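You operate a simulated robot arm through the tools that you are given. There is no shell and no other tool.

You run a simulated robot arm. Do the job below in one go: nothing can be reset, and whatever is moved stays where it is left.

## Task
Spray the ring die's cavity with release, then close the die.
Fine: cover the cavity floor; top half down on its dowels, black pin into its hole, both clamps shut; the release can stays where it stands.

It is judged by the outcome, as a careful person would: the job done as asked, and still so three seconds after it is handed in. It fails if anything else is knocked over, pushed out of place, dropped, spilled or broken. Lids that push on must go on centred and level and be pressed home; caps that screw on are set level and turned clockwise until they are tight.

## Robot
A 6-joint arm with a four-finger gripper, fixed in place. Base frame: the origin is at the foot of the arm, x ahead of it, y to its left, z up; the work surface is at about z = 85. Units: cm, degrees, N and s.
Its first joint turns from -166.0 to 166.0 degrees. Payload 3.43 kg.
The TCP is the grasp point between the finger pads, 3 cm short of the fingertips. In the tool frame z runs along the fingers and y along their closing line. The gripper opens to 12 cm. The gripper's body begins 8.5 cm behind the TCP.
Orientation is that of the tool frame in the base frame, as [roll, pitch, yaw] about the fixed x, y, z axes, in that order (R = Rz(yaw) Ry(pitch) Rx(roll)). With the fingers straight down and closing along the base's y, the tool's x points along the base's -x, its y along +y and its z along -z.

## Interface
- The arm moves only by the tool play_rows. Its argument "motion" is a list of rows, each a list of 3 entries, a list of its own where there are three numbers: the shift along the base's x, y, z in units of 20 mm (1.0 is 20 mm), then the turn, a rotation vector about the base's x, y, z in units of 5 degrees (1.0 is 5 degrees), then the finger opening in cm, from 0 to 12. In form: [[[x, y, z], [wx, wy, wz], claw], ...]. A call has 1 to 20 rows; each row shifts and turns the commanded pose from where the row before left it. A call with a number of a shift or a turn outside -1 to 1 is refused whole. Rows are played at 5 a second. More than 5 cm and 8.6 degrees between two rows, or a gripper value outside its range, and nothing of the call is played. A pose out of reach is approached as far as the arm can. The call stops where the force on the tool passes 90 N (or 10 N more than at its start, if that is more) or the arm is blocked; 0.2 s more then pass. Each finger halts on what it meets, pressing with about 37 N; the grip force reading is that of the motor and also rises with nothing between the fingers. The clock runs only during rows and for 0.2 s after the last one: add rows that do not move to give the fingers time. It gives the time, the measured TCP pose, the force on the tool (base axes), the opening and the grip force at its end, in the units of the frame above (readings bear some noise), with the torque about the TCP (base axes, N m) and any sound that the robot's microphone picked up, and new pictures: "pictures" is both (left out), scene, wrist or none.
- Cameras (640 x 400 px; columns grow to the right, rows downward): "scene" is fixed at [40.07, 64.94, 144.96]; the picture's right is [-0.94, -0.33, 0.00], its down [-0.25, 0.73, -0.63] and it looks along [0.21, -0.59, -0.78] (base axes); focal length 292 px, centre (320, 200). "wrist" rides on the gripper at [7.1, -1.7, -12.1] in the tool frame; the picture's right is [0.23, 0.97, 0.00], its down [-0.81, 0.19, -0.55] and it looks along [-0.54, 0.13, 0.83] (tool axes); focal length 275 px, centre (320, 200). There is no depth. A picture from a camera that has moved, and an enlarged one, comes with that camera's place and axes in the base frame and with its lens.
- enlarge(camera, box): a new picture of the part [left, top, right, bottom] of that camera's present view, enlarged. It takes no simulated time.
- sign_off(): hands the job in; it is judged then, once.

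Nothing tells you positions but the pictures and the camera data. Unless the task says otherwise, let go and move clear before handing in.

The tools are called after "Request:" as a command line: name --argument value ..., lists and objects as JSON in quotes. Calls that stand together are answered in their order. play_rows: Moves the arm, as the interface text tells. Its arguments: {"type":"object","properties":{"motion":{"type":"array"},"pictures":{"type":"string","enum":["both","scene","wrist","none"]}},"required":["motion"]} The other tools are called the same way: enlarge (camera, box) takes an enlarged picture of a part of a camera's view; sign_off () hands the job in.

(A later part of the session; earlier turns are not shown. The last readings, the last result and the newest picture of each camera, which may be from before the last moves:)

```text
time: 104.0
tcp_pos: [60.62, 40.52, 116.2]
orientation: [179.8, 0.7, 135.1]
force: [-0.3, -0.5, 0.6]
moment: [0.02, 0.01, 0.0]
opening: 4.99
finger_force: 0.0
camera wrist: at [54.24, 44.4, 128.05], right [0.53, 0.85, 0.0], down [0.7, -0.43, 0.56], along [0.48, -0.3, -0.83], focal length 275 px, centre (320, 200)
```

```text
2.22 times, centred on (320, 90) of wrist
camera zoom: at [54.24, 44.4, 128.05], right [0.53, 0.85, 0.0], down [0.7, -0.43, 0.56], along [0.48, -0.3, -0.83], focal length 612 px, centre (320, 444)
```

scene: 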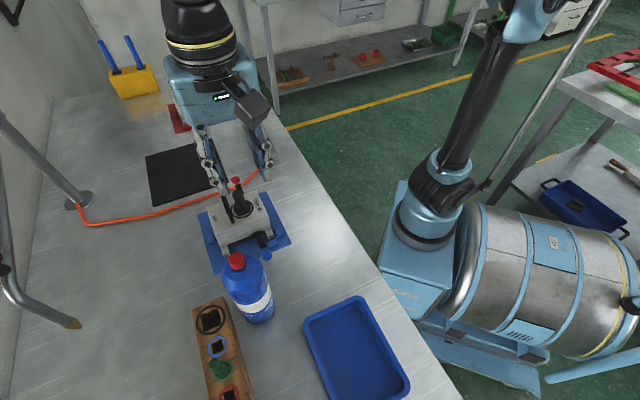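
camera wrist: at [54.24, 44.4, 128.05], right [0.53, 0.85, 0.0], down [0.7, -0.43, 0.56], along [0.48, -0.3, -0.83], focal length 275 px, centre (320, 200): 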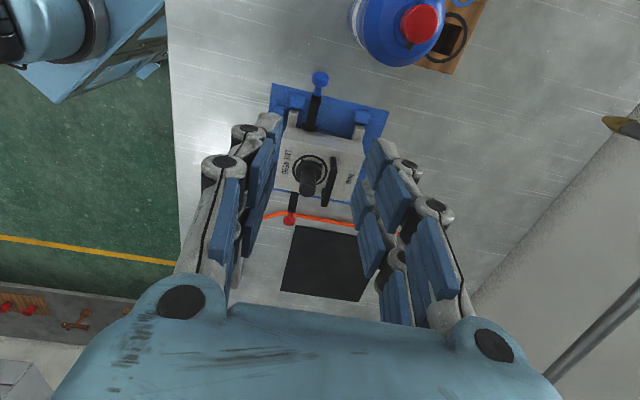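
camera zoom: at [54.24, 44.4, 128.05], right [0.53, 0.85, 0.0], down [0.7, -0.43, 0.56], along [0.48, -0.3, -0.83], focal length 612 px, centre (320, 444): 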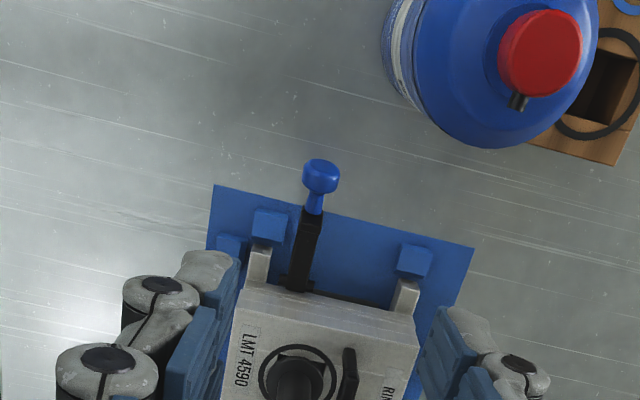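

The blue knob is right under the gripper axis. I'll descend to a few centimetres above it and check.

Request:
play_rows --motion '[[[-0.13, 0, -1], [0, 0, 0], 5], [[0, 0, -1], [0, 0, 0], 5], [[0, 0, -1], [0, 0, 0], 5], [[0, 0, -1], [0, 0, 0], 5], [[0, 0, -1], [0, 0, 0], 5], [[0, 0, -1], [0, 0, 0], 5], [[0, 0, -1], [0, 0, 0], 5], [[0, 0, -1], [0, 0, 0], 5], [[0, 0, -1], [0, 0, 0], 5], [[0, 0, -0.6], [0, 0, 0], 5], [[0, 0, 0], [0, 0, 0], 5]]'

Request:
enlarge --camera "wrist" --box '[220, 40, 420, 200]'

Request:
enlarge --camera "scene" --box '[210, 190, 300, 290]'

```text
time: 106.4
tcp_pos: [60.33, 40.52, 96.96]
orientation: [179.9, 0.8, 135.1]
force: [0.0, -0.5, -1.2]
moment: [0.02, 0.0, 0.02]
opening: 4.98
finger_force: 0.0
camera wrist: at [53.91, 44.43, 108.82], right [0.53, 0.85, 0.0], down [0.7, -0.43, 0.56], along [0.48, -0.3, -0.83], focal length 275 px, centre (320, 200)
```

scene: 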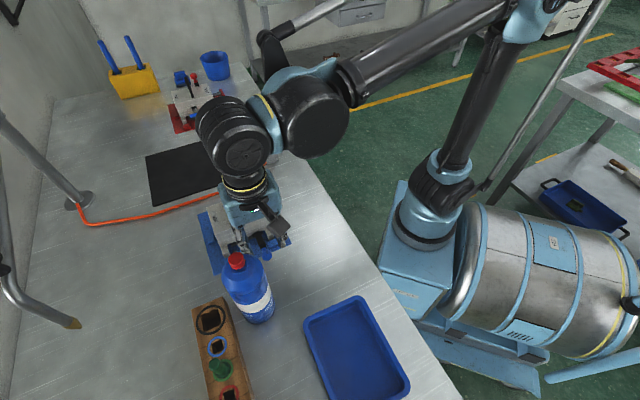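
wrist: 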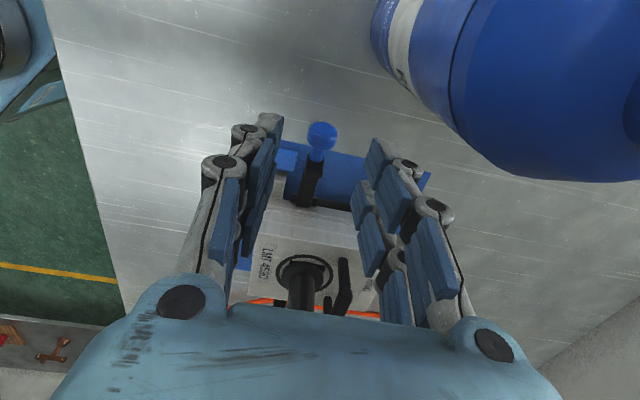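

```text
2.50 times, centred on (320, 120) of wrist
camera zoom: at [53.91, 44.43, 108.82], right [0.53, 0.85, 0.0], down [0.7, -0.43, 0.56], along [0.48, -0.3, -0.83], focal length 688 px, centre (320, 400)
```

zoom: 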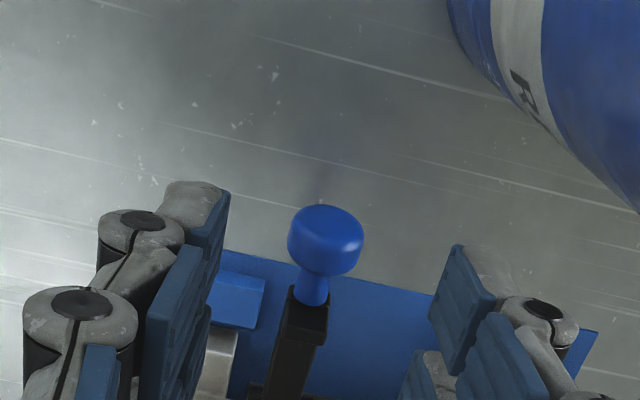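

```text
4.00 times, centred on (255, 240) of scene
camera zoom: at [40.07, 64.94, 144.96], right [-0.94, -0.33, 0.0], down [-0.25, 0.73, -0.63], along [0.21, -0.59, -0.78], focal length 1167 px, centre (580, 40)
```

zoom: 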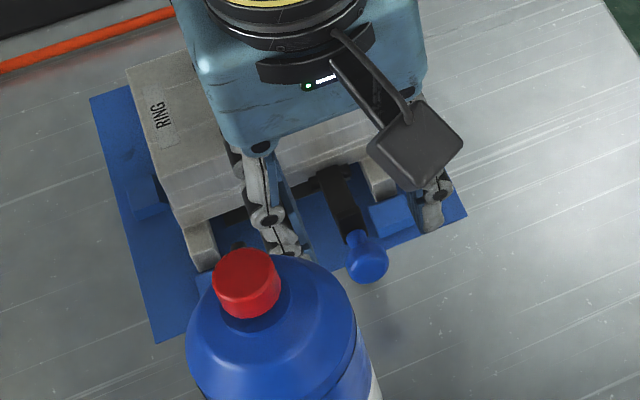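

Centred to about a millimetre. I'll lower to straddle the knob with the tips staying about 2.8 cm off the table.

Request:
play_rows --motion '[[[-0.03, 0.05, -1], [0, 0, 0], 5], [[0, 0, -1], [0, 0, 0], 5], [[0, 0, -0.7], [0, 0, 0], 5], [[0, 0, -0.3], [0, 0, 0], 5], [[0, 0, 0], [0, 0, 0], 5]]' --pictures "wrist"

Request:
enlarge --camera "wrist" --box '[220, 60, 420, 220]'

Request:
enlarge --camera "scene" --box '[210, 190, 300, 290]'

```text
time: 107.6
tcp_pos: [60.26, 40.7, 90.9]
orientation: [179.9, 0.7, 135.0]
force: [-0.4, 0.1, 0.8]
moment: [0.03, -0.05, 0.0]
opening: 5.01
finger_force: 0.0
camera wrist: at [53.87, 44.53, 102.76], right [0.53, 0.85, 0.0], down [0.7, -0.43, 0.56], along [0.48, -0.3, -0.83], focal length 275 px, centre (320, 200)
```

wrist: 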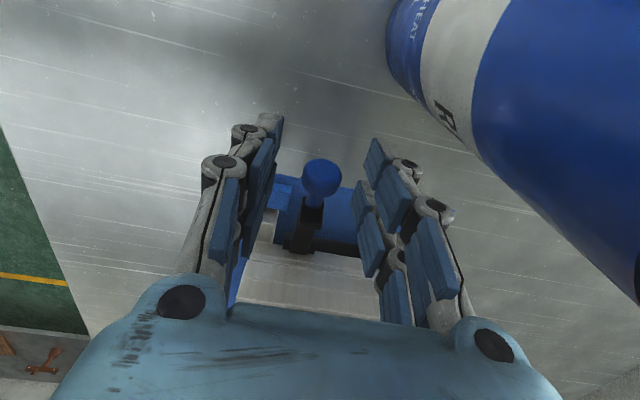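

```text
2.50 times, centred on (320, 140) of wrist
camera zoom: at [53.87, 44.53, 102.76], right [0.53, 0.85, 0.0], down [0.7, -0.43, 0.56], along [0.48, -0.3, -0.83], focal length 688 px, centre (320, 350)
```

zoom: 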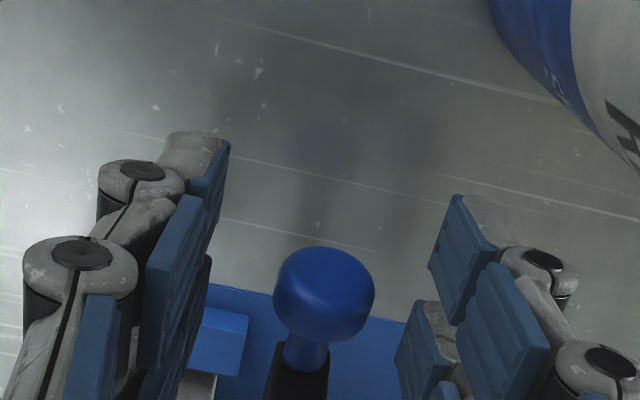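

```text
4.00 times, centred on (255, 240) of scene
camera zoom: at [40.07, 64.94, 144.96], right [-0.94, -0.33, 0.0], down [-0.25, 0.73, -0.63], along [0.21, -0.59, -0.78], focal length 1167 px, centre (580, 40)
```

zoom: 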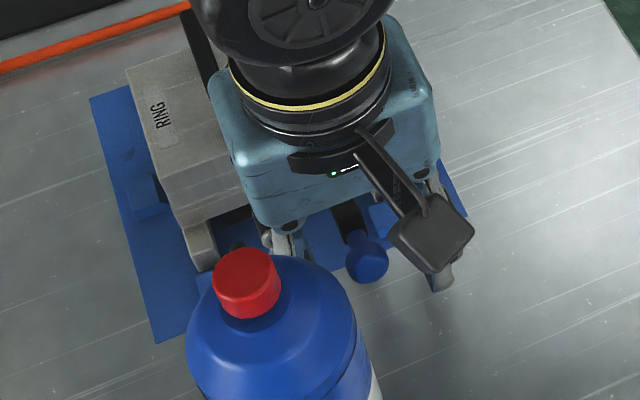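

The knob is between the pads. I'll close on it.

Request:
play_rows --motion '[[[0, 0, 0], [0, 0, 0], 3], [[0, 0, 0], [0, 0, 0], 2], [[0, 0, 0], [0, 0, 0], 1], [[0, 0, 0], [0, 0, 0], 0], [[0, 0, 0], [0, 0, 0], 0]]' --pictures "none"

Request:
enlarge --camera "wrist" --box '[220, 60, 420, 220]'

```text
time: 108.8
tcp_pos: [60.24, 40.65, 90.89]
orientation: [-179.9, 0.7, 135.0]
force: [6.1, -3.2, 0.3]
moment: [-0.01, -0.03, 0.0]
opening: 1.74
finger_force: 37.2
```

```text
2.50 times, centred on (320, 140) of wrist
camera zoom: at [53.9, 44.52, 102.77], right [0.53, 0.85, 0.0], down [0.7, -0.43, 0.56], along [0.48, -0.3, -0.83], focal length 688 px, centre (320, 350)
```

zoom: 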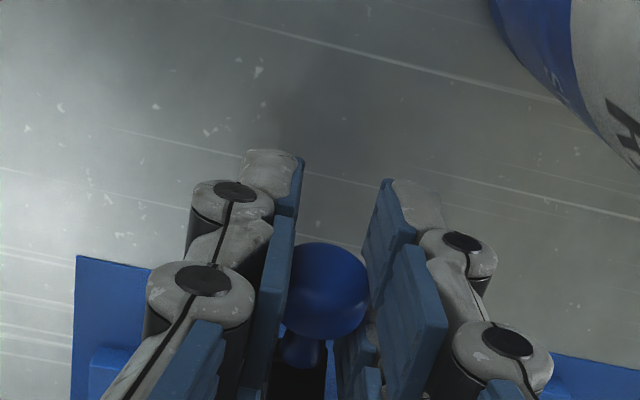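

Gripped at 1.74 cm. I'll start the arc with a small first step up and check forces.

Request:
play_rows --motion '[[[0.048, -0.048, 0.233], [0, 0, 0], 0], [[0.048, -0.048, 0.233], [0, 0, 0], 0], [[0, 0, 0], [0, 0, 0], 0]]' --pictures "none"

Request:
enlarge --camera "wrist" --box '[220, 60, 420, 220]'

Request:
enlarge --camera "scene" --box '[210, 190, 300, 290]'

```text
time: 109.6
tcp_pos: [60.38, 40.32, 91.91]
orientation: [-180.0, 0.7, 134.9]
force: [-1.9, 0.2, -8.8]
moment: [0.68, 0.64, 0.03]
opening: 1.71
finger_force: 37.2
```

```text
2.50 times, centred on (320, 140) of wrist
camera zoom: at [54.06, 44.32, 103.74], right [0.52, 0.85, 0.0], down [0.7, -0.43, 0.56], along [0.48, -0.3, -0.83], focal length 688 px, centre (320, 350)
```

zoom: 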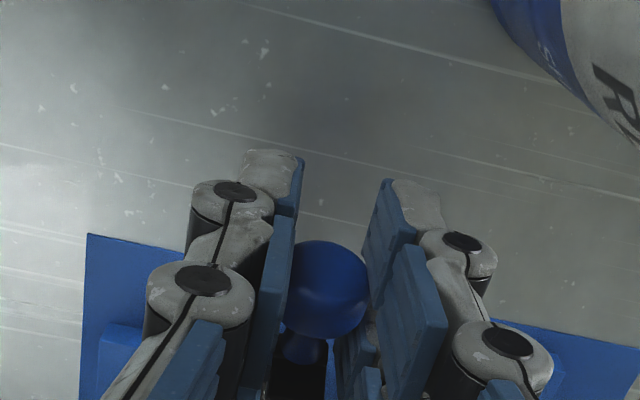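

```text
4.00 times, centred on (255, 240) of scene
camera zoom: at [40.07, 64.94, 144.96], right [-0.94, -0.33, 0.0], down [-0.25, 0.73, -0.63], along [0.21, -0.59, -0.78], focal length 1167 px, centre (580, 40)
```

zoom: 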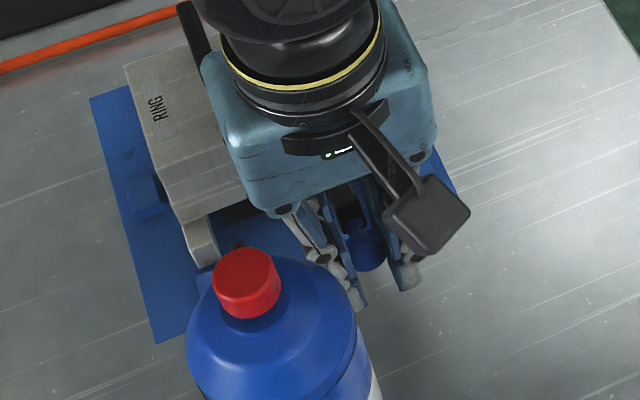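

The lever is following with modest force. Continuing along the arc.

Request:
play_rows --motion '[[[0.095, -0.095, 0.29], [0, 0, 0], 0], [[0.095, -0.095, 0.287], [0, 0, 0], 0], [[0, 0, 0], [0, 0, 0], 0]]' --pictures "none"

Request:
enlarge --camera "wrist" --box '[220, 60, 420, 220]'

```text
time: 110.4
tcp_pos: [60.79, 39.97, 93.13]
orientation: [-179.9, 0.6, 134.9]
force: [-4.1, 1.1, -7.6]
moment: [0.63, 0.52, -0.03]
opening: 1.74
finger_force: 36.9
```

```text
2.50 times, centred on (320, 140) of wrist
camera zoom: at [54.46, 43.93, 104.92], right [0.53, 0.85, 0.0], down [0.7, -0.43, 0.56], along [0.48, -0.3, -0.83], focal length 688 px, centre (320, 350)
```

zoom: 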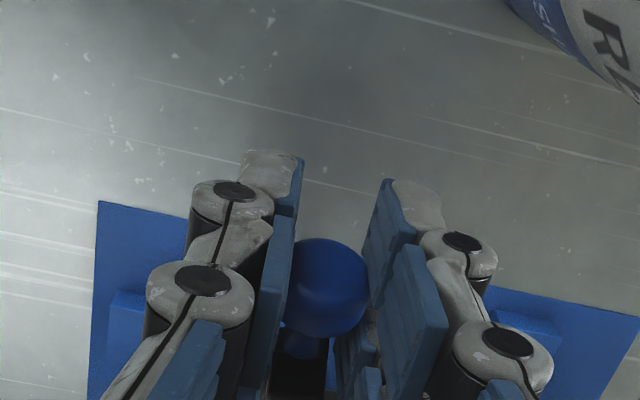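

Good—knob rising smoothly with small forces. Next two arc steps.

Request:
play_rows --motion '[[[0.129, -0.129, 0.26], [0, 0, 0], 0], [[0.129, -0.129, 0.26], [0, 0, 0], 0], [[0.159, -0.159, 0.225], [0, 0, 0], 0], [[0.159, -0.159, 0.225], [0, 0, 0], 0], [[0, 0, 0], [0, 0, 0], 0]]' --pictures "none"

Request:
enlarge --camera "wrist" --box '[220, 60, 420, 220]'

Request:
enlarge --camera "scene" --box '[210, 190, 300, 290]'

```text
time: 111.6
tcp_pos: [61.81, 39.18, 95.07]
orientation: [-180.0, 0.7, 135.0]
force: [-22.9, 35.2, 10.9]
moment: [0.93, 0.78, 0.0]
opening: 1.87
finger_force: 36.4
```

```text
2.50 times, centred on (320, 140) of wrist
camera zoom: at [55.48, 42.91, 106.89], right [0.52, 0.85, 0.0], down [0.7, -0.43, 0.56], along [0.48, -0.3, -0.83], focal length 688 px, centre (320, 350)
```

zoom: 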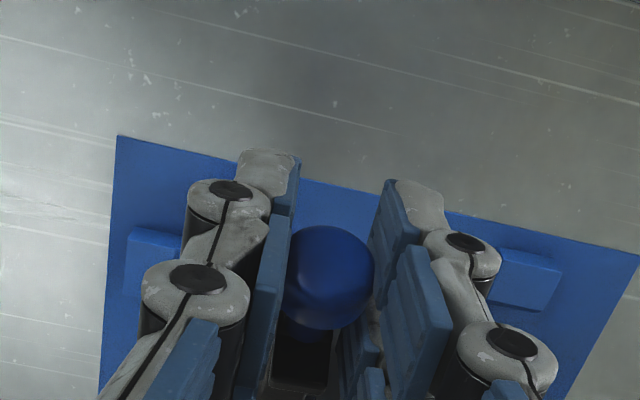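

```text
4.00 times, centred on (255, 240) of scene
camera zoom: at [40.07, 64.94, 144.96], right [-0.94, -0.33, 0.0], down [-0.25, 0.73, -0.63], along [0.21, -0.59, -0.78], focal length 1167 px, centre (580, 40)
```

zoom: 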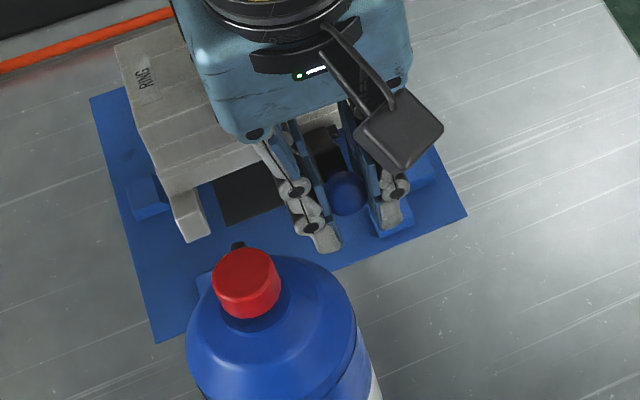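

The force jumped to about 40 N away from the die and the die looks disturbed, so the grip is not letting the knob pivot. I'll look closely before moving.

Request:
enlarge --camera "scene" --box '[190, 160, 300, 280]'

Request:
enlarge --camera "scene" --box '[200, 200, 270, 260]'

Request:
enlarge --camera "wrist" --box '[180, 120, 460, 320]'

```text
3.33 times, centred on (245, 220) of scene
camera zoom: at [40.07, 64.94, 144.96], right [-0.94, -0.33, 0.0], down [-0.25, 0.73, -0.63], along [0.21, -0.59, -0.78], focal length 973 px, centre (570, 133)
```

zoom: 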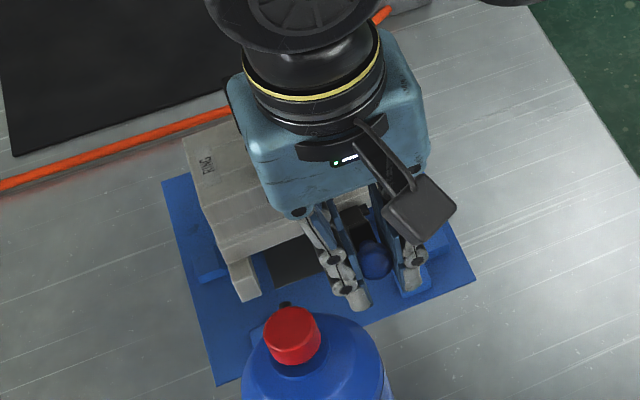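

```text
6.67 times, centred on (235, 230) of scene
camera zoom: at [40.07, 64.94, 144.96], right [-0.94, -0.33, 0.0], down [-0.25, 0.73, -0.63], along [0.21, -0.59, -0.78], focal length 1946 px, centre (887, 0)
```

zoom: 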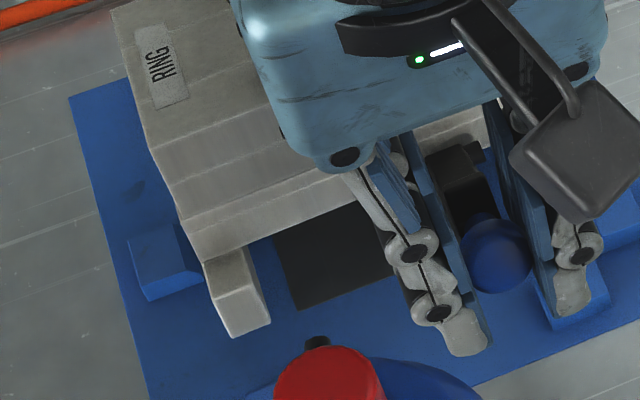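

```text
2.00 times, centred on (320, 220) of wrist
camera zoom: at [55.48, 42.91, 106.89], right [0.52, 0.85, 0.0], down [0.7, -0.43, 0.56], along [0.48, -0.3, -0.83], focal length 551 px, centre (320, 160)
```

zoom: 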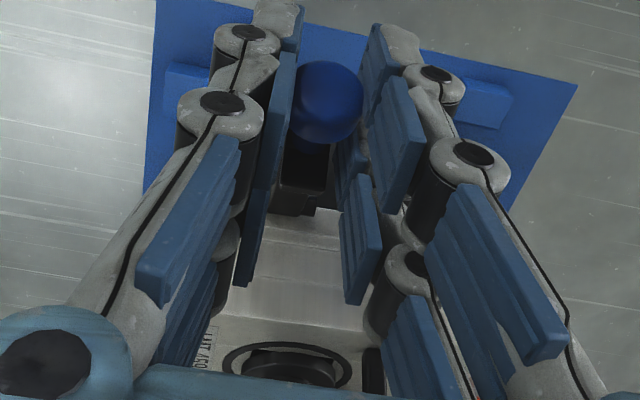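

The knob did not pivot in the pads, so lifting it has tipped up the near side of the die. I'll retrace the same path slowly to set it back down.

Request:
play_rows --motion '[[[-0.08, 0.08, -0.1125], [0, 0, 0], 0], [[-0.079, 0.079, -0.1125], [0, 0, 0], 0], [[-0.08, 0.08, -0.1125], [0, 0, 0], 0], [[-0.079, 0.079, -0.1125], [0, 0, 0], 0], [[0, 0, 0], [0, 0, 0], 0]]' --pictures "none"

Request:
enlarge --camera "scene" --box '[200, 190, 280, 260]'

```text
time: 112.8
tcp_pos: [61.34, 39.5, 94.01]
orientation: [-180.0, 0.7, 135.0]
force: [2.6, -1.7, -8.8]
moment: [0.24, 0.28, -0.01]
opening: 1.89
finger_force: 37.2
```

```text
5.71 times, centred on (240, 225) of scene
camera zoom: at [40.07, 64.94, 144.96], right [-0.94, -0.33, 0.0], down [-0.25, 0.73, -0.63], along [0.21, -0.59, -0.78], focal length 1668 px, centre (777, 57)
```

zoom: 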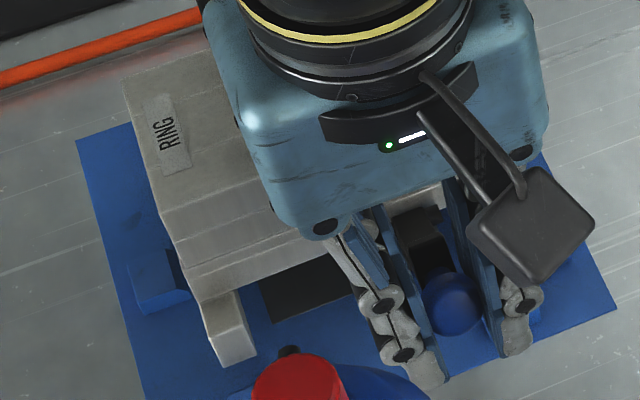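

It is coming back down (leg about half-way to its original place). Continuing the reverse path.

Request:
play_rows --motion '[[[-0.065, 0.065, -0.13], [0, 0, 0], 0], [[-0.064, 0.064, -0.13], [0, 0, 0], 0], [[0, 0, 0], [0, 0, 0], 0]]' --pictures "none"

Request:
enlarge --camera "scene" --box '[200, 190, 280, 260]'

```text
time: 113.6
tcp_pos: [61.12, 39.79, 93.61]
orientation: [180.0, 0.7, 135.0]
force: [1.3, 0.4, -8.7]
moment: [0.3, 0.27, 0.02]
opening: 1.85
finger_force: 37.3
```

```text
5.71 times, centred on (240, 225) of scene
camera zoom: at [40.07, 64.94, 144.96], right [-0.94, -0.33, 0.0], down [-0.25, 0.73, -0.63], along [0.21, -0.59, -0.78], focal length 1668 px, centre (777, 57)
```

zoom: 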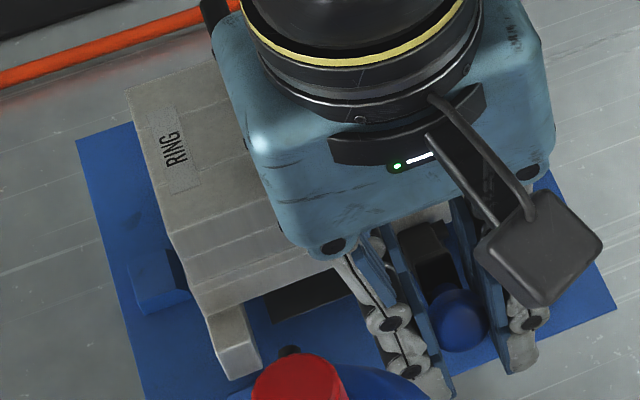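

Almost back down. Continuing gently.

Request:
play_rows --motion '[[[-0.065, 0.065, -0.13], [0, 0, 0], 0], [[-0.064, 0.064, -0.13], [0, 0, 0], 0], [[0, 0, 0], [0, 0, 0], 0]]' --pictures "none"

Request:
enlarge --camera "scene" --box '[200, 190, 280, 260]'

```text
time: 114.4
tcp_pos: [60.91, 40.13, 93.03]
orientation: [180.0, 0.7, 135.0]
force: [4.9, -2.6, -8.1]
moment: [0.15, 0.18, -0.02]
opening: 1.88
finger_force: 37.5
```

```text
5.71 times, centred on (240, 225) of scene
camera zoom: at [40.07, 64.94, 144.96], right [-0.94, -0.33, 0.0], down [-0.25, 0.73, -0.63], along [0.21, -0.59, -0.78], focal length 1668 px, centre (777, 57)
```

zoom: 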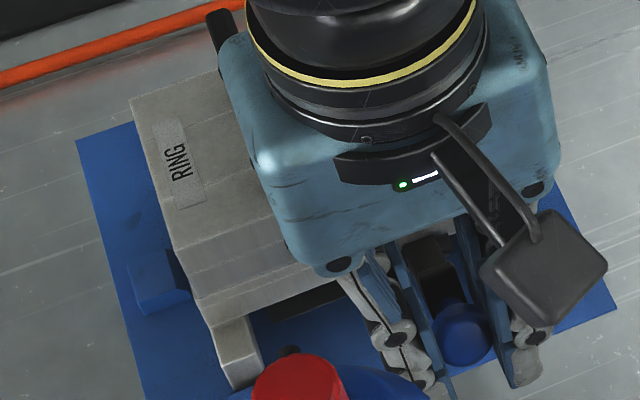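

The die is back down on its feet as far as I can see, and the lever is at about 30°. I'll ease the grip so the knob can pivot, and watch the grip force.

Request:
play_rows --motion '[[[0, 0, 0], [0, 0, 0], 1.8], [[0, 0, 0], [0, 0, 0], 1.85], [[0, 0, 0], [0, 0, 0], 1.85]]' --pictures "none"

Request:
enlarge --camera "scene" --box '[200, 190, 280, 260]'

Request:
enlarge --camera "wrist" --box '[200, 60, 440, 260]'

```text
time: 115.2
tcp_pos: [60.77, 40.12, 93.04]
orientation: [179.8, 0.7, 135.0]
force: [0.1, 0.5, 0.8]
moment: [0.0, 0.01, -0.01]
opening: 1.92
finger_force: 22.0
```

```text
5.71 times, centred on (240, 225) of scene
camera zoom: at [40.07, 64.94, 144.96], right [-0.94, -0.33, 0.0], down [-0.25, 0.73, -0.63], along [0.21, -0.59, -0.78], focal length 1668 px, centre (777, 57)
```

zoom: 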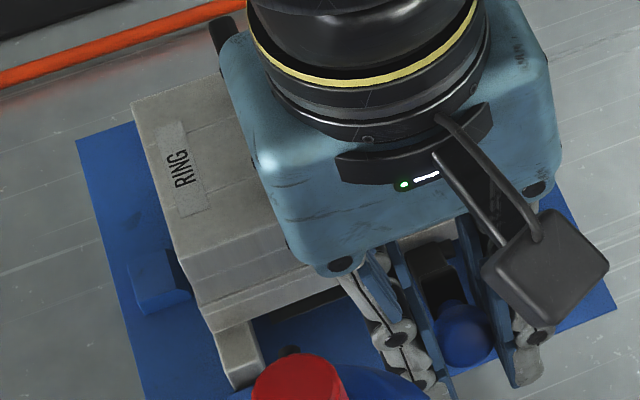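

```text
2.00 times, centred on (320, 160) of wrist
camera zoom: at [54.47, 43.93, 104.93], right [0.53, 0.85, 0.0], down [0.7, -0.43, 0.56], along [0.48, -0.3, -0.83], focal length 551 px, centre (320, 280)
```

zoom: 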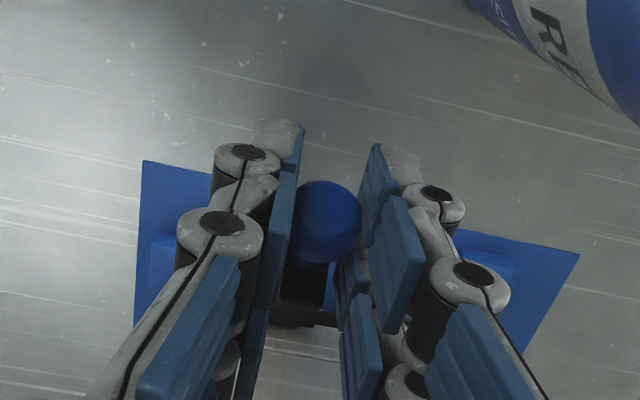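

The die is resting again and the side load is gone. The lever seems to hold its angle by itself. I'll loosen a bit more to find a light grip.

Request:
play_rows --motion '[[[0, 0, 0], [0, 0, 0], 1.9], [[0, 0, 0], [0, 0, 0], 1.95], [[0, 0, 0], [0, 0, 0], 1.95]]' --pictures "none"

Request:
enlarge --camera "wrist" --box '[260, 100, 380, 220]'

```text
time: 116.0
tcp_pos: [60.8, 39.97, 93.13]
orientation: [180.0, 0.7, 135.0]
force: [1.0, -0.3, 0.2]
moment: [-0.02, -0.04, -0.02]
opening: 1.99
finger_force: 0.5
```

```text
3.33 times, centred on (320, 160) of wrist
camera zoom: at [54.48, 43.93, 104.93], right [0.53, 0.85, 0.0], down [0.7, -0.43, 0.56], along [0.48, -0.3, -0.83], focal length 918 px, centre (320, 333)
```

zoom: 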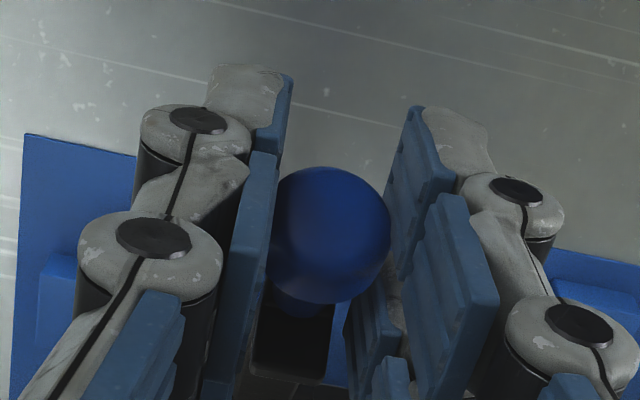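

The knob is now free and the lever stays up by its own friction. I'll rise away to inspect the die's position.

Request:
play_rows --motion '[[[0, 0, 0], [0, 0, 0], 3], [[0, 0, 0], [0, 0, 0], 4.5], [[0, 0, 0.5], [0, 0, 0], 4.5], [[0, 0, 1], [0, 0, 0], 4.5], [[0, 0, 1], [0, 0, 0], 4.5], [[0, 0, 1], [0, 0, 0], 4.5], [[0, 0, 1], [0, 0, 0], 4.5], [[0, 0, 1], [0, 0, 0], 4.5], [[0, 0, 1], [0, 0, 0], 4.5], [[0, 0, 1], [0, 0, 0], 4.5], [[-0.5, -1, 1], [0, 0, 0], 4.5], [[-0.5, -1, 1], [0, 0, 0], 4.5], [[-0.5, -1, 0], [0, 0, 0], 4.5], [[-0.5, -1, 0], [0, 0, 0], 4.5], [[0, -1, 0], [0, 0, 0], 4.5], [[0, -1, 0], [0, 0, 0], 4.5]]'

Request:
enlarge --camera "scene" --box '[195, 165, 295, 265]'

Request:
enlarge --camera "scene" --box '[200, 210, 280, 270]'

```text
time: 119.4
tcp_pos: [56.94, 28.11, 111.95]
orientation: [179.9, 0.7, 135.0]
force: [-0.5, -0.5, -0.4]
moment: [0.0, -0.01, -0.02]
opening: 4.51
finger_force: 0.0
camera wrist: at [50.54, 31.95, 123.94], right [0.52, 0.85, 0.0], down [0.7, -0.43, 0.56], along [0.48, -0.3, -0.83], focal length 275 px, centre (320, 200)
```

scene: 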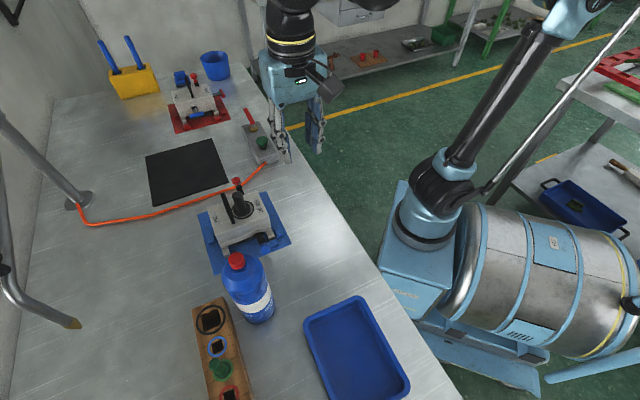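
wrist: 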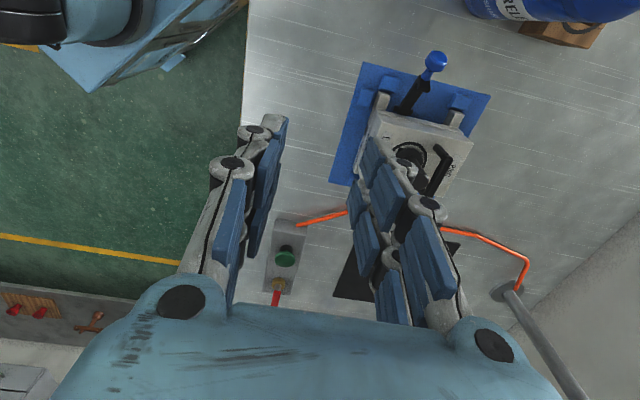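

```text
4.00 times, centred on (245, 215) of scene
camera zoom: at [40.07, 64.94, 144.96], right [-0.94, -0.33, 0.0], down [-0.25, 0.73, -0.63], along [0.21, -0.59, -0.78], focal length 1167 px, centre (620, 140)
```

zoom: 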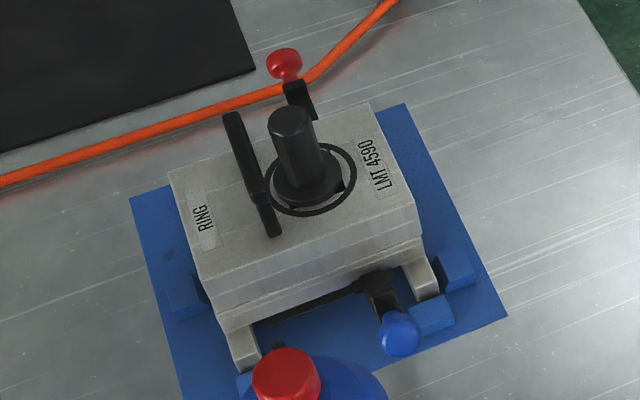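

```text
6.67 times, centred on (240, 240) of scene
camera zoom: at [40.07, 64.94, 144.96], right [-0.94, -0.33, 0.0], down [-0.25, 0.73, -0.63], along [0.21, -0.59, -0.78], focal length 1946 px, centre (853, -67)
```

zoom: 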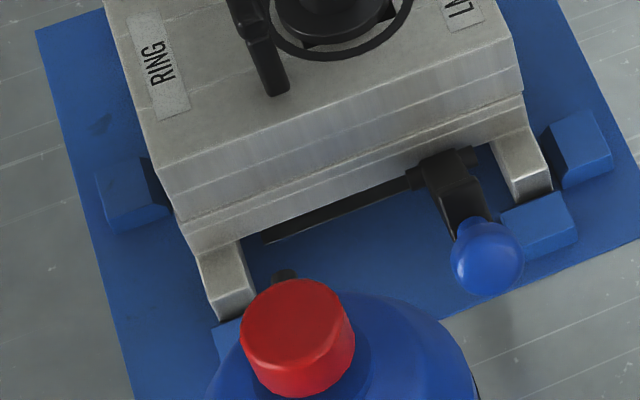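

The die sits flat again, shifted at most 2–3 mm inside its corner locators, and the blue lever now rests at about 28° by its own friction. This time I'll pinch the knob only lightly and rotate the gripper with the lever, so it can't tip the die. First back above the knob.

Request:
play_rows --motion '[[[0, 1, 0], [0, 0, 0], 4], [[0, 1, 0], [0, 0, 0], 4], [[0.5, 1, 0], [0, 0, 0], 4], [[0.5, 1, 0], [0, 0, 0], 4], [[0.5, 1, 0], [0, 0, 0], 4], [[0.4, 1, 0], [0, 0, 0], 4], [[0, 0, -1], [0, 0, 0], 4], [[0, 0, -1], [0, 0, 0], 4], [[0, 0, -1], [0, 0, 0], 4], [[0, 0, -1], [0, 0, 0], 4], [[0, 0, -1], [0, 0, 0], 4], [[0, 0, -1], [0, 0, 0], 4], [[0, 0, -1], [0, 0, 0], 4], [[0, 0, 0], [0, 0, 0], 4]]' --pictures "wrist"

Request:
enlarge --camera "wrist" --box '[220, 60, 420, 260]'

```text
time: 122.4
tcp_pos: [60.61, 40.07, 98.03]
orientation: [179.9, 0.7, 135.0]
force: [0.8, -0.3, 0.4]
moment: [-0.01, -0.01, 0.0]
opening: 4.02
finger_force: 0.1
camera wrist: at [54.27, 43.9, 109.99], right [0.53, 0.85, 0.0], down [0.7, -0.43, 0.56], along [0.48, -0.3, -0.83], focal length 275 px, centre (320, 200)
```

wrist: 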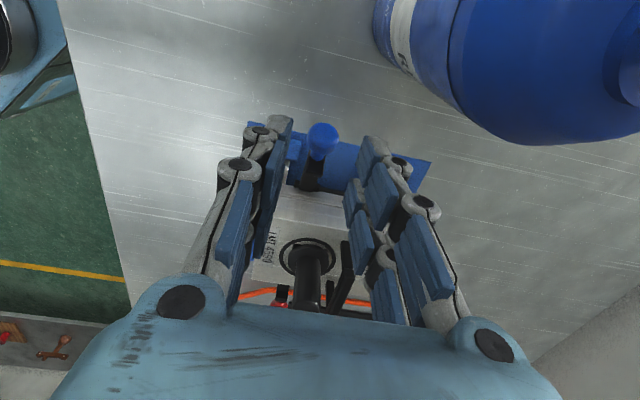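

```text
2.00 times, centred on (320, 160) of wrist
camera zoom: at [54.27, 43.9, 109.99], right [0.53, 0.85, 0.0], down [0.7, -0.43, 0.56], along [0.48, -0.3, -0.83], focal length 551 px, centre (320, 280)
```

zoom: 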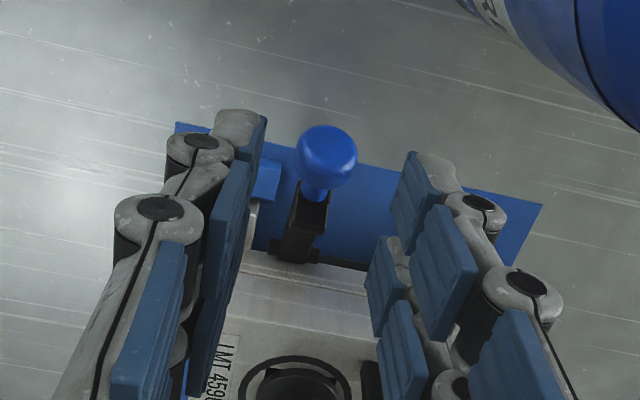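

The knob is centred. I'll lower so the TCP is level with the knob centre and approach a light grip gradually.

Request:
play_rows --motion '[[[0.01, 0.05, -1], [0, 0, 0], 4], [[0, 0, -1], [0, 0, 0], 4], [[0, 0, -0.8], [0, 0, 0], 4], [[0, 0, -0.5], [0, 0, 0], 4], [[0, 0, 0], [0, 0, 0], 3], [[0, 0, 0], [0, 0, 0], 2.2], [[0, 0, 0], [0, 0, 0], 2.0], [[0, 0, 0], [0, 0, 0], 1.9], [[0, 0, 0], [0, 0, 0], 1.9]]' --pictures "wrist"

Request:
enlarge --camera "wrist" --box '[240, 100, 400, 260]'

```text
time: 124.4
tcp_pos: [60.63, 40.27, 91.49]
orientation: [179.9, 0.7, 135.0]
force: [0.4, 1.0, 0.0]
moment: [0.01, 0.02, 0.01]
opening: 1.91
finger_force: 0.0
camera wrist: at [54.3, 44.03, 103.36], right [0.53, 0.85, 0.0], down [0.7, -0.43, 0.56], along [0.48, -0.3, -0.83], focal length 275 px, centre (320, 200)
```

wrist: 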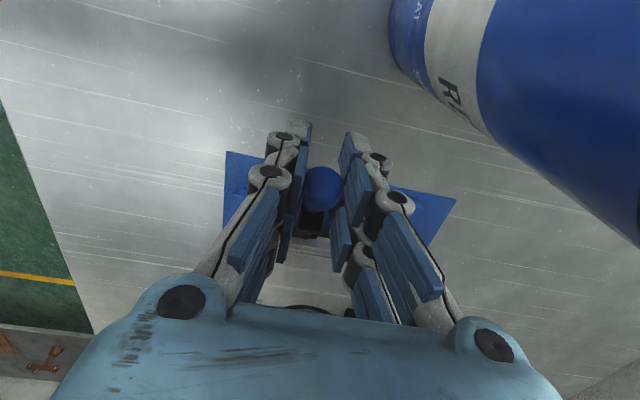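

```text
2.50 times, centred on (320, 180) of wrist
camera zoom: at [54.3, 44.03, 103.36], right [0.53, 0.85, 0.0], down [0.7, -0.43, 0.56], along [0.48, -0.3, -0.83], focal length 688 px, centre (320, 250)
```

zoom: 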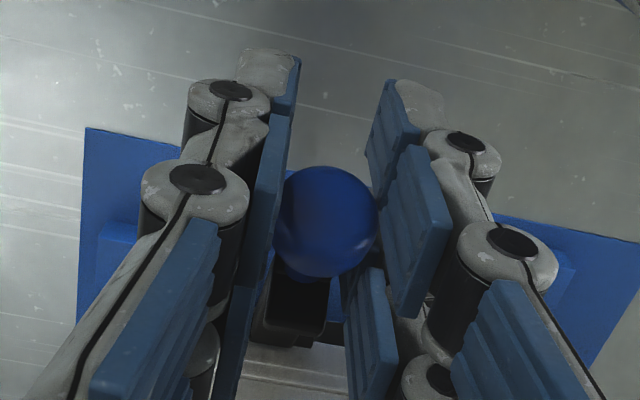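

No contact at 1.91 yet; I close in small amounts until the grip force just rises.

Request:
play_rows --motion '[[[0, 0, 0], [0, 0, 0], 1.86], [[0, 0, 0], [0, 0, 0], 1.86]]' --pictures "none"

Request:
play_rows --motion '[[[0, 0, 0], [0, 0, 0], 1.82], [[0, 0, 0], [0, 0, 0], 1.82]]' --pictures "none"

Request:
play_rows --motion '[[[0, 0, 0], [0, 0, 0], 1.78], [[0, 0, 0], [0, 0, 0], 1.78]]' --pictures "none"

```text
time: 125.0
tcp_pos: [60.69, 40.22, 91.53]
orientation: [180.0, 0.8, 135.1]
force: [-0.4, -0.5, 0.1]
moment: [0.0, 0.03, 0.02]
opening: 1.9
finger_force: 0.1
```

```text
time: 125.6
tcp_pos: [60.65, 40.09, 91.49]
orientation: [179.9, 0.7, 135.0]
force: [0.3, 1.2, -0.6]
moment: [0.01, -0.01, -0.01]
opening: 1.88
finger_force: 0.1
```

```text
time: 126.2
tcp_pos: [60.63, 40.14, 91.33]
orientation: [179.9, 0.7, 134.9]
force: [-0.3, 0.4, -0.6]
moment: [0.01, 0.02, -0.01]
opening: 1.88
finger_force: 0.6
```

Contact at 1.88. A little more squeeze for a light hold.

Request:
play_rows --motion '[[[0, 0, 0], [0, 0, 0], 1.72], [[0, 0, 0], [0, 0, 0], 1.72]]' --pictures "none"

Request:
play_rows --motion '[[[0, 0, 0], [0, 0, 0], 1.66], [[0, 0, 0], [0, 0, 0], 1.66]]' --pictures "none"

```text
time: 126.8
tcp_pos: [60.66, 40.11, 91.45]
orientation: [179.9, 0.6, 135.0]
force: [0.7, 1.2, -0.2]
moment: [0.02, -0.02, -0.03]
opening: 1.82
finger_force: 1.0
```

```text
time: 127.4
tcp_pos: [60.63, 40.22, 91.46]
orientation: [179.9, 0.7, 135.0]
force: [1.4, 0.9, -0.1]
moment: [0.01, -0.01, -0.01]
opening: 1.8
finger_force: 0.6
```

The force is still below 1 N at 1.80; I continue closing gently.

Request:
play_rows --motion '[[[0, 0, 0], [0, 0, 0], 1.6], [[0, 0, 0], [0, 0, 0], 1.6]]' --pictures "none"

Request:
play_rows --motion '[[[0, 0, 0], [0, 0, 0], 1.54], [[0, 0, 0], [0, 0, 0], 1.54]]' --pictures "none"

Request:
enlarge --camera "wrist" --box '[240, 100, 400, 260]'

```text
time: 128.0
tcp_pos: [60.58, 40.13, 91.51]
orientation: [179.8, 0.8, 135.0]
force: [0.9, 1.8, 0.3]
moment: [-0.01, -0.01, 0.03]
opening: 1.76
finger_force: 1.3
```

```text
time: 128.6
tcp_pos: [60.68, 40.11, 91.54]
orientation: [-179.9, 0.7, 135.0]
force: [1.3, 0.3, -0.6]
moment: [0.0, -0.01, 0.0]
opening: 1.64
finger_force: 0.9
```

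```text
2.50 times, centred on (320, 180) of wrist
camera zoom: at [54.3, 44.03, 103.36], right [0.53, 0.85, 0.0], down [0.7, -0.43, 0.56], along [0.48, -0.3, -0.83], focal length 688 px, centre (320, 250)
```

zoom: 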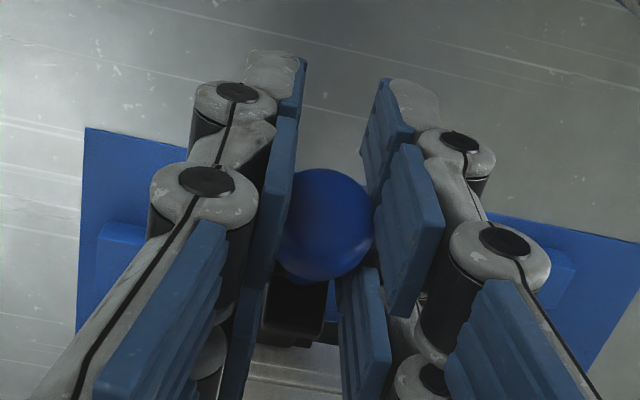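

Still light; continuing to close in small steps until I feel the knob.

Request:
play_rows --motion '[[[0, 0, 0], [0, 0, 0], 1.48], [[0, 0, 0], [0, 0, 0], 1.48]]' --pictures "none"

Request:
play_rows --motion '[[[0, 0, 0], [0, 0, 0], 1.42], [[0, 0, 0], [0, 0, 0], 1.42]]' --pictures "none"

Request:
play_rows --motion '[[[0, 0, 0], [0, 0, 0], 1.36], [[0, 0, 0], [0, 0, 0], 1.36]]' --pictures "none"

```text
time: 129.2
tcp_pos: [60.65, 40.17, 91.5]
orientation: [-179.9, 0.7, 135.1]
force: [2.4, -0.3, -0.1]
moment: [0.04, 0.0, 0.0]
opening: 1.61
finger_force: 11.0
```

```text
time: 129.8
tcp_pos: [60.62, 40.16, 91.47]
orientation: [-180.0, 0.8, 135.0]
force: [2.6, 0.3, 0.1]
moment: [0.03, 0.04, 0.06]
opening: 1.59
finger_force: 37.5
```

```text
time: 130.4
tcp_pos: [60.55, 40.17, 91.53]
orientation: [-180.0, 0.7, 135.0]
force: [3.2, -0.7, -1.0]
moment: [0.08, 0.11, 0.04]
opening: 1.57
finger_force: 36.7
```

A light grip of about 11 N occurs at a command near 1.48. I'll set that and do the first 5° of lever travel with the gripper turning along with it.

Request:
play_rows --motion '[[[0, 0, 0], [0, 0, 0], 1.55], [[0, 0, 0], [0, 0, 0], 1.48], [[0, 0, 0], [0, 0, 0], 1.48], [[0.057, -0.057, 0.137], [0.354, 0.354, 0], 1.48], [[0.057, -0.057, 0.137], [0.354, 0.354, 0], 1.48], [[0, 0, 0], [0, 0, 0], 1.48]]' --pictures "none"

Request:
enlarge --camera "scene" --box '[200, 190, 280, 260]'

Request:
enlarge --camera "wrist" --box '[240, 100, 400, 260]'

```text
time: 131.8
tcp_pos: [60.84, 39.97, 92.1]
orientation: [-180.0, -4.3, 135.0]
force: [5.8, -1.7, -0.3]
moment: [0.08, 0.02, 0.03]
opening: 1.57
finger_force: 37.7
```

```text
5.71 times, centred on (240, 225) of scene
camera zoom: at [40.07, 64.94, 144.96], right [-0.94, -0.33, 0.0], down [-0.25, 0.73, -0.63], along [0.21, -0.59, -0.78], focal length 1668 px, centre (777, 57)
```

zoom: 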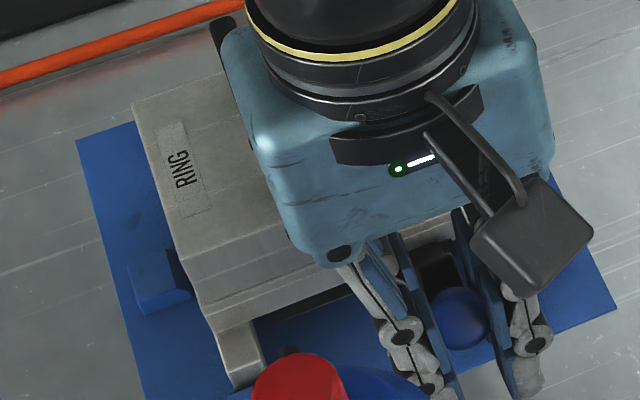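

```text
2.50 times, centred on (320, 180) of wrist
camera zoom: at [55.29, 43.01, 104.49], right [0.53, 0.85, 0.02], down [0.74, -0.47, 0.49], along [0.43, -0.24, -0.87], focal length 688 px, centre (320, 250)
```

zoom: 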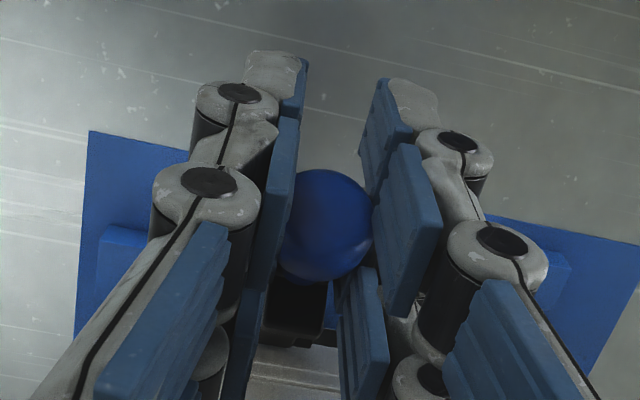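

That works: only about 5 N and almost no moment, and the die is still. I'll continue the arc in 5° steps.

Request:
play_rows --motion '[[[0.067, -0.067, 0.13], [0.354, 0.354, 0], 1.48], [[0.066, -0.066, 0.13], [0.354, 0.354, 0], 1.48], [[0.074, -0.074, 0.121], [0.354, 0.354, 0], 1.48], [[0.074, -0.074, 0.121], [0.354, 0.354, 0], 1.48], [[0, 0, 0], [0, 0, 0], 1.48]]' --pictures "none"

Request:
enlarge --camera "scene" --box '[200, 190, 280, 260]'

```text
time: 133.0
tcp_pos: [61.38, 39.41, 92.94]
orientation: [-180.0, -14.3, 134.9]
force: [8.4, -1.2, -1.5]
moment: [0.01, 0.03, -0.12]
opening: 1.56
finger_force: 37.2
```

```text
5.71 times, centred on (240, 225) of scene
camera zoom: at [40.07, 64.94, 144.96], right [-0.94, -0.33, 0.0], down [-0.25, 0.73, -0.63], along [0.21, -0.59, -0.78], focal length 1668 px, centre (777, 57)
```

zoom: 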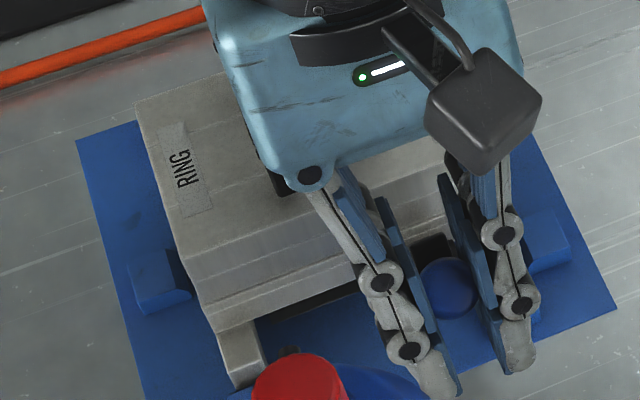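

Good progress (about 43°), die steady. I'll trim 1 mm toward +x to relieve the side pull and continue.

Request:
play_rows --motion '[[[0.1, -0.081, 0.112], [0.354, 0.354, 0], 1.48], [[0.1, -0.08, 0.111], [0.354, 0.354, 0], 1.48], [[0.1, -0.087, 0.102], [0.354, 0.354, 0], 1.48], [[0.087, -0.087, 0.101], [0.354, 0.354, 0], 1.48], [[0, 0, 0], [0, 0, 0], 1.48]]' --pictures "none"

Request:
enlarge --camera "scene" --box '[200, 190, 280, 260]'

Request:
enlarge --camera "wrist" --box '[200, 60, 440, 260]'

```text
time: 134.2
tcp_pos: [62.2, 38.78, 93.95]
orientation: [179.9, -24.4, 135.0]
force: [2.7, -3.6, -0.5]
moment: [-0.01, 0.03, 0.0]
opening: 1.7
finger_force: 11.5
```

```text
5.71 times, centred on (240, 225) of scene
camera zoom: at [40.07, 64.94, 144.96], right [-0.94, -0.33, 0.0], down [-0.25, 0.73, -0.63], along [0.21, -0.59, -0.78], focal length 1668 px, centre (777, 57)
```

zoom: 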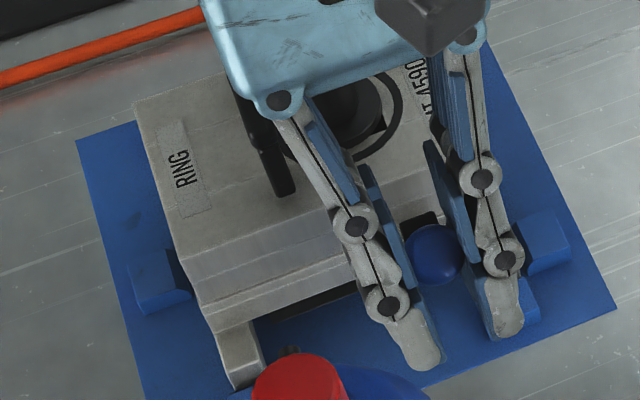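

```text
2.00 times, centred on (320, 160) of wrist
camera zoom: at [59.91, 38.49, 107.68], right [0.54, 0.84, 0.1], down [0.82, -0.55, 0.17], along [0.19, -0.01, -0.98], focal length 551 px, centre (320, 280)
```

zoom: 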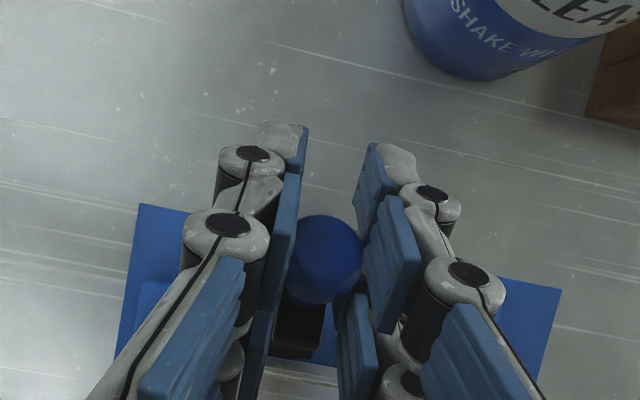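

About 53° now with small forces. Continuing.

Request:
play_rows --motion '[[[0.093, -0.093, 0.091], [0.354, 0.354, 0], 1.48], [[0.093, -0.093, 0.09], [0.354, 0.354, 0], 1.48], [[0.098, -0.098, 0.079], [0.354, 0.354, 0], 1.48], [[0.098, -0.098, 0.078], [0.354, 0.354, 0], 1.48], [[0, 0, 0], [0, 0, 0], 1.48]]' --pictures "none"

Request:
enlarge --camera "scene" --box '[200, 190, 280, 260]'

Request:
enlarge --camera "wrist" --box '[200, 100, 440, 300]'

```text
time: 135.4
tcp_pos: [62.98, 37.93, 94.47]
orientation: [-180.0, -34.4, 134.9]
force: [8.4, -7.4, -8.6]
moment: [-0.23, -0.2, 0.01]
opening: 1.59
finger_force: 36.6
```

```text
5.71 times, centred on (240, 225) of scene
camera zoom: at [40.07, 64.94, 144.96], right [-0.94, -0.33, 0.0], down [-0.25, 0.73, -0.63], along [0.21, -0.59, -0.78], focal length 1668 px, centre (777, 57)
```

zoom: 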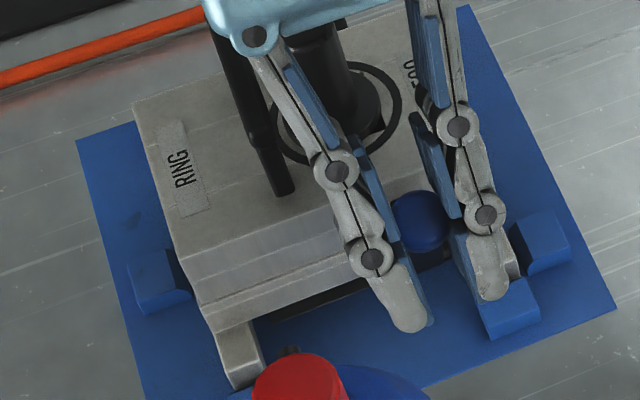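

```text
2.00 times, centred on (320, 200) of wrist
camera zoom: at [62.45, 35.98, 108.38], right [0.55, 0.82, 0.13], down [0.83, -0.56, 0.0], along [0.07, 0.11, -0.99], focal length 551 px, centre (320, 200)
```

zoom: 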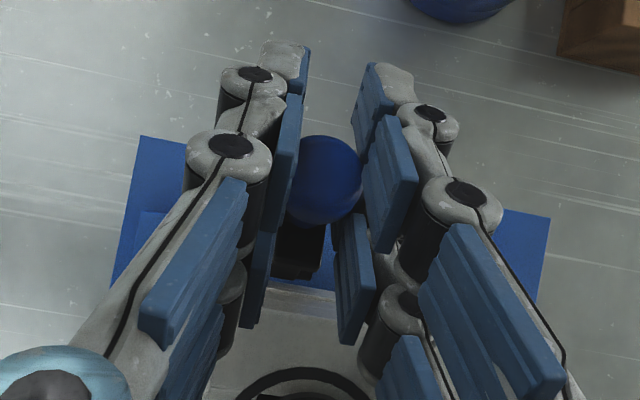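

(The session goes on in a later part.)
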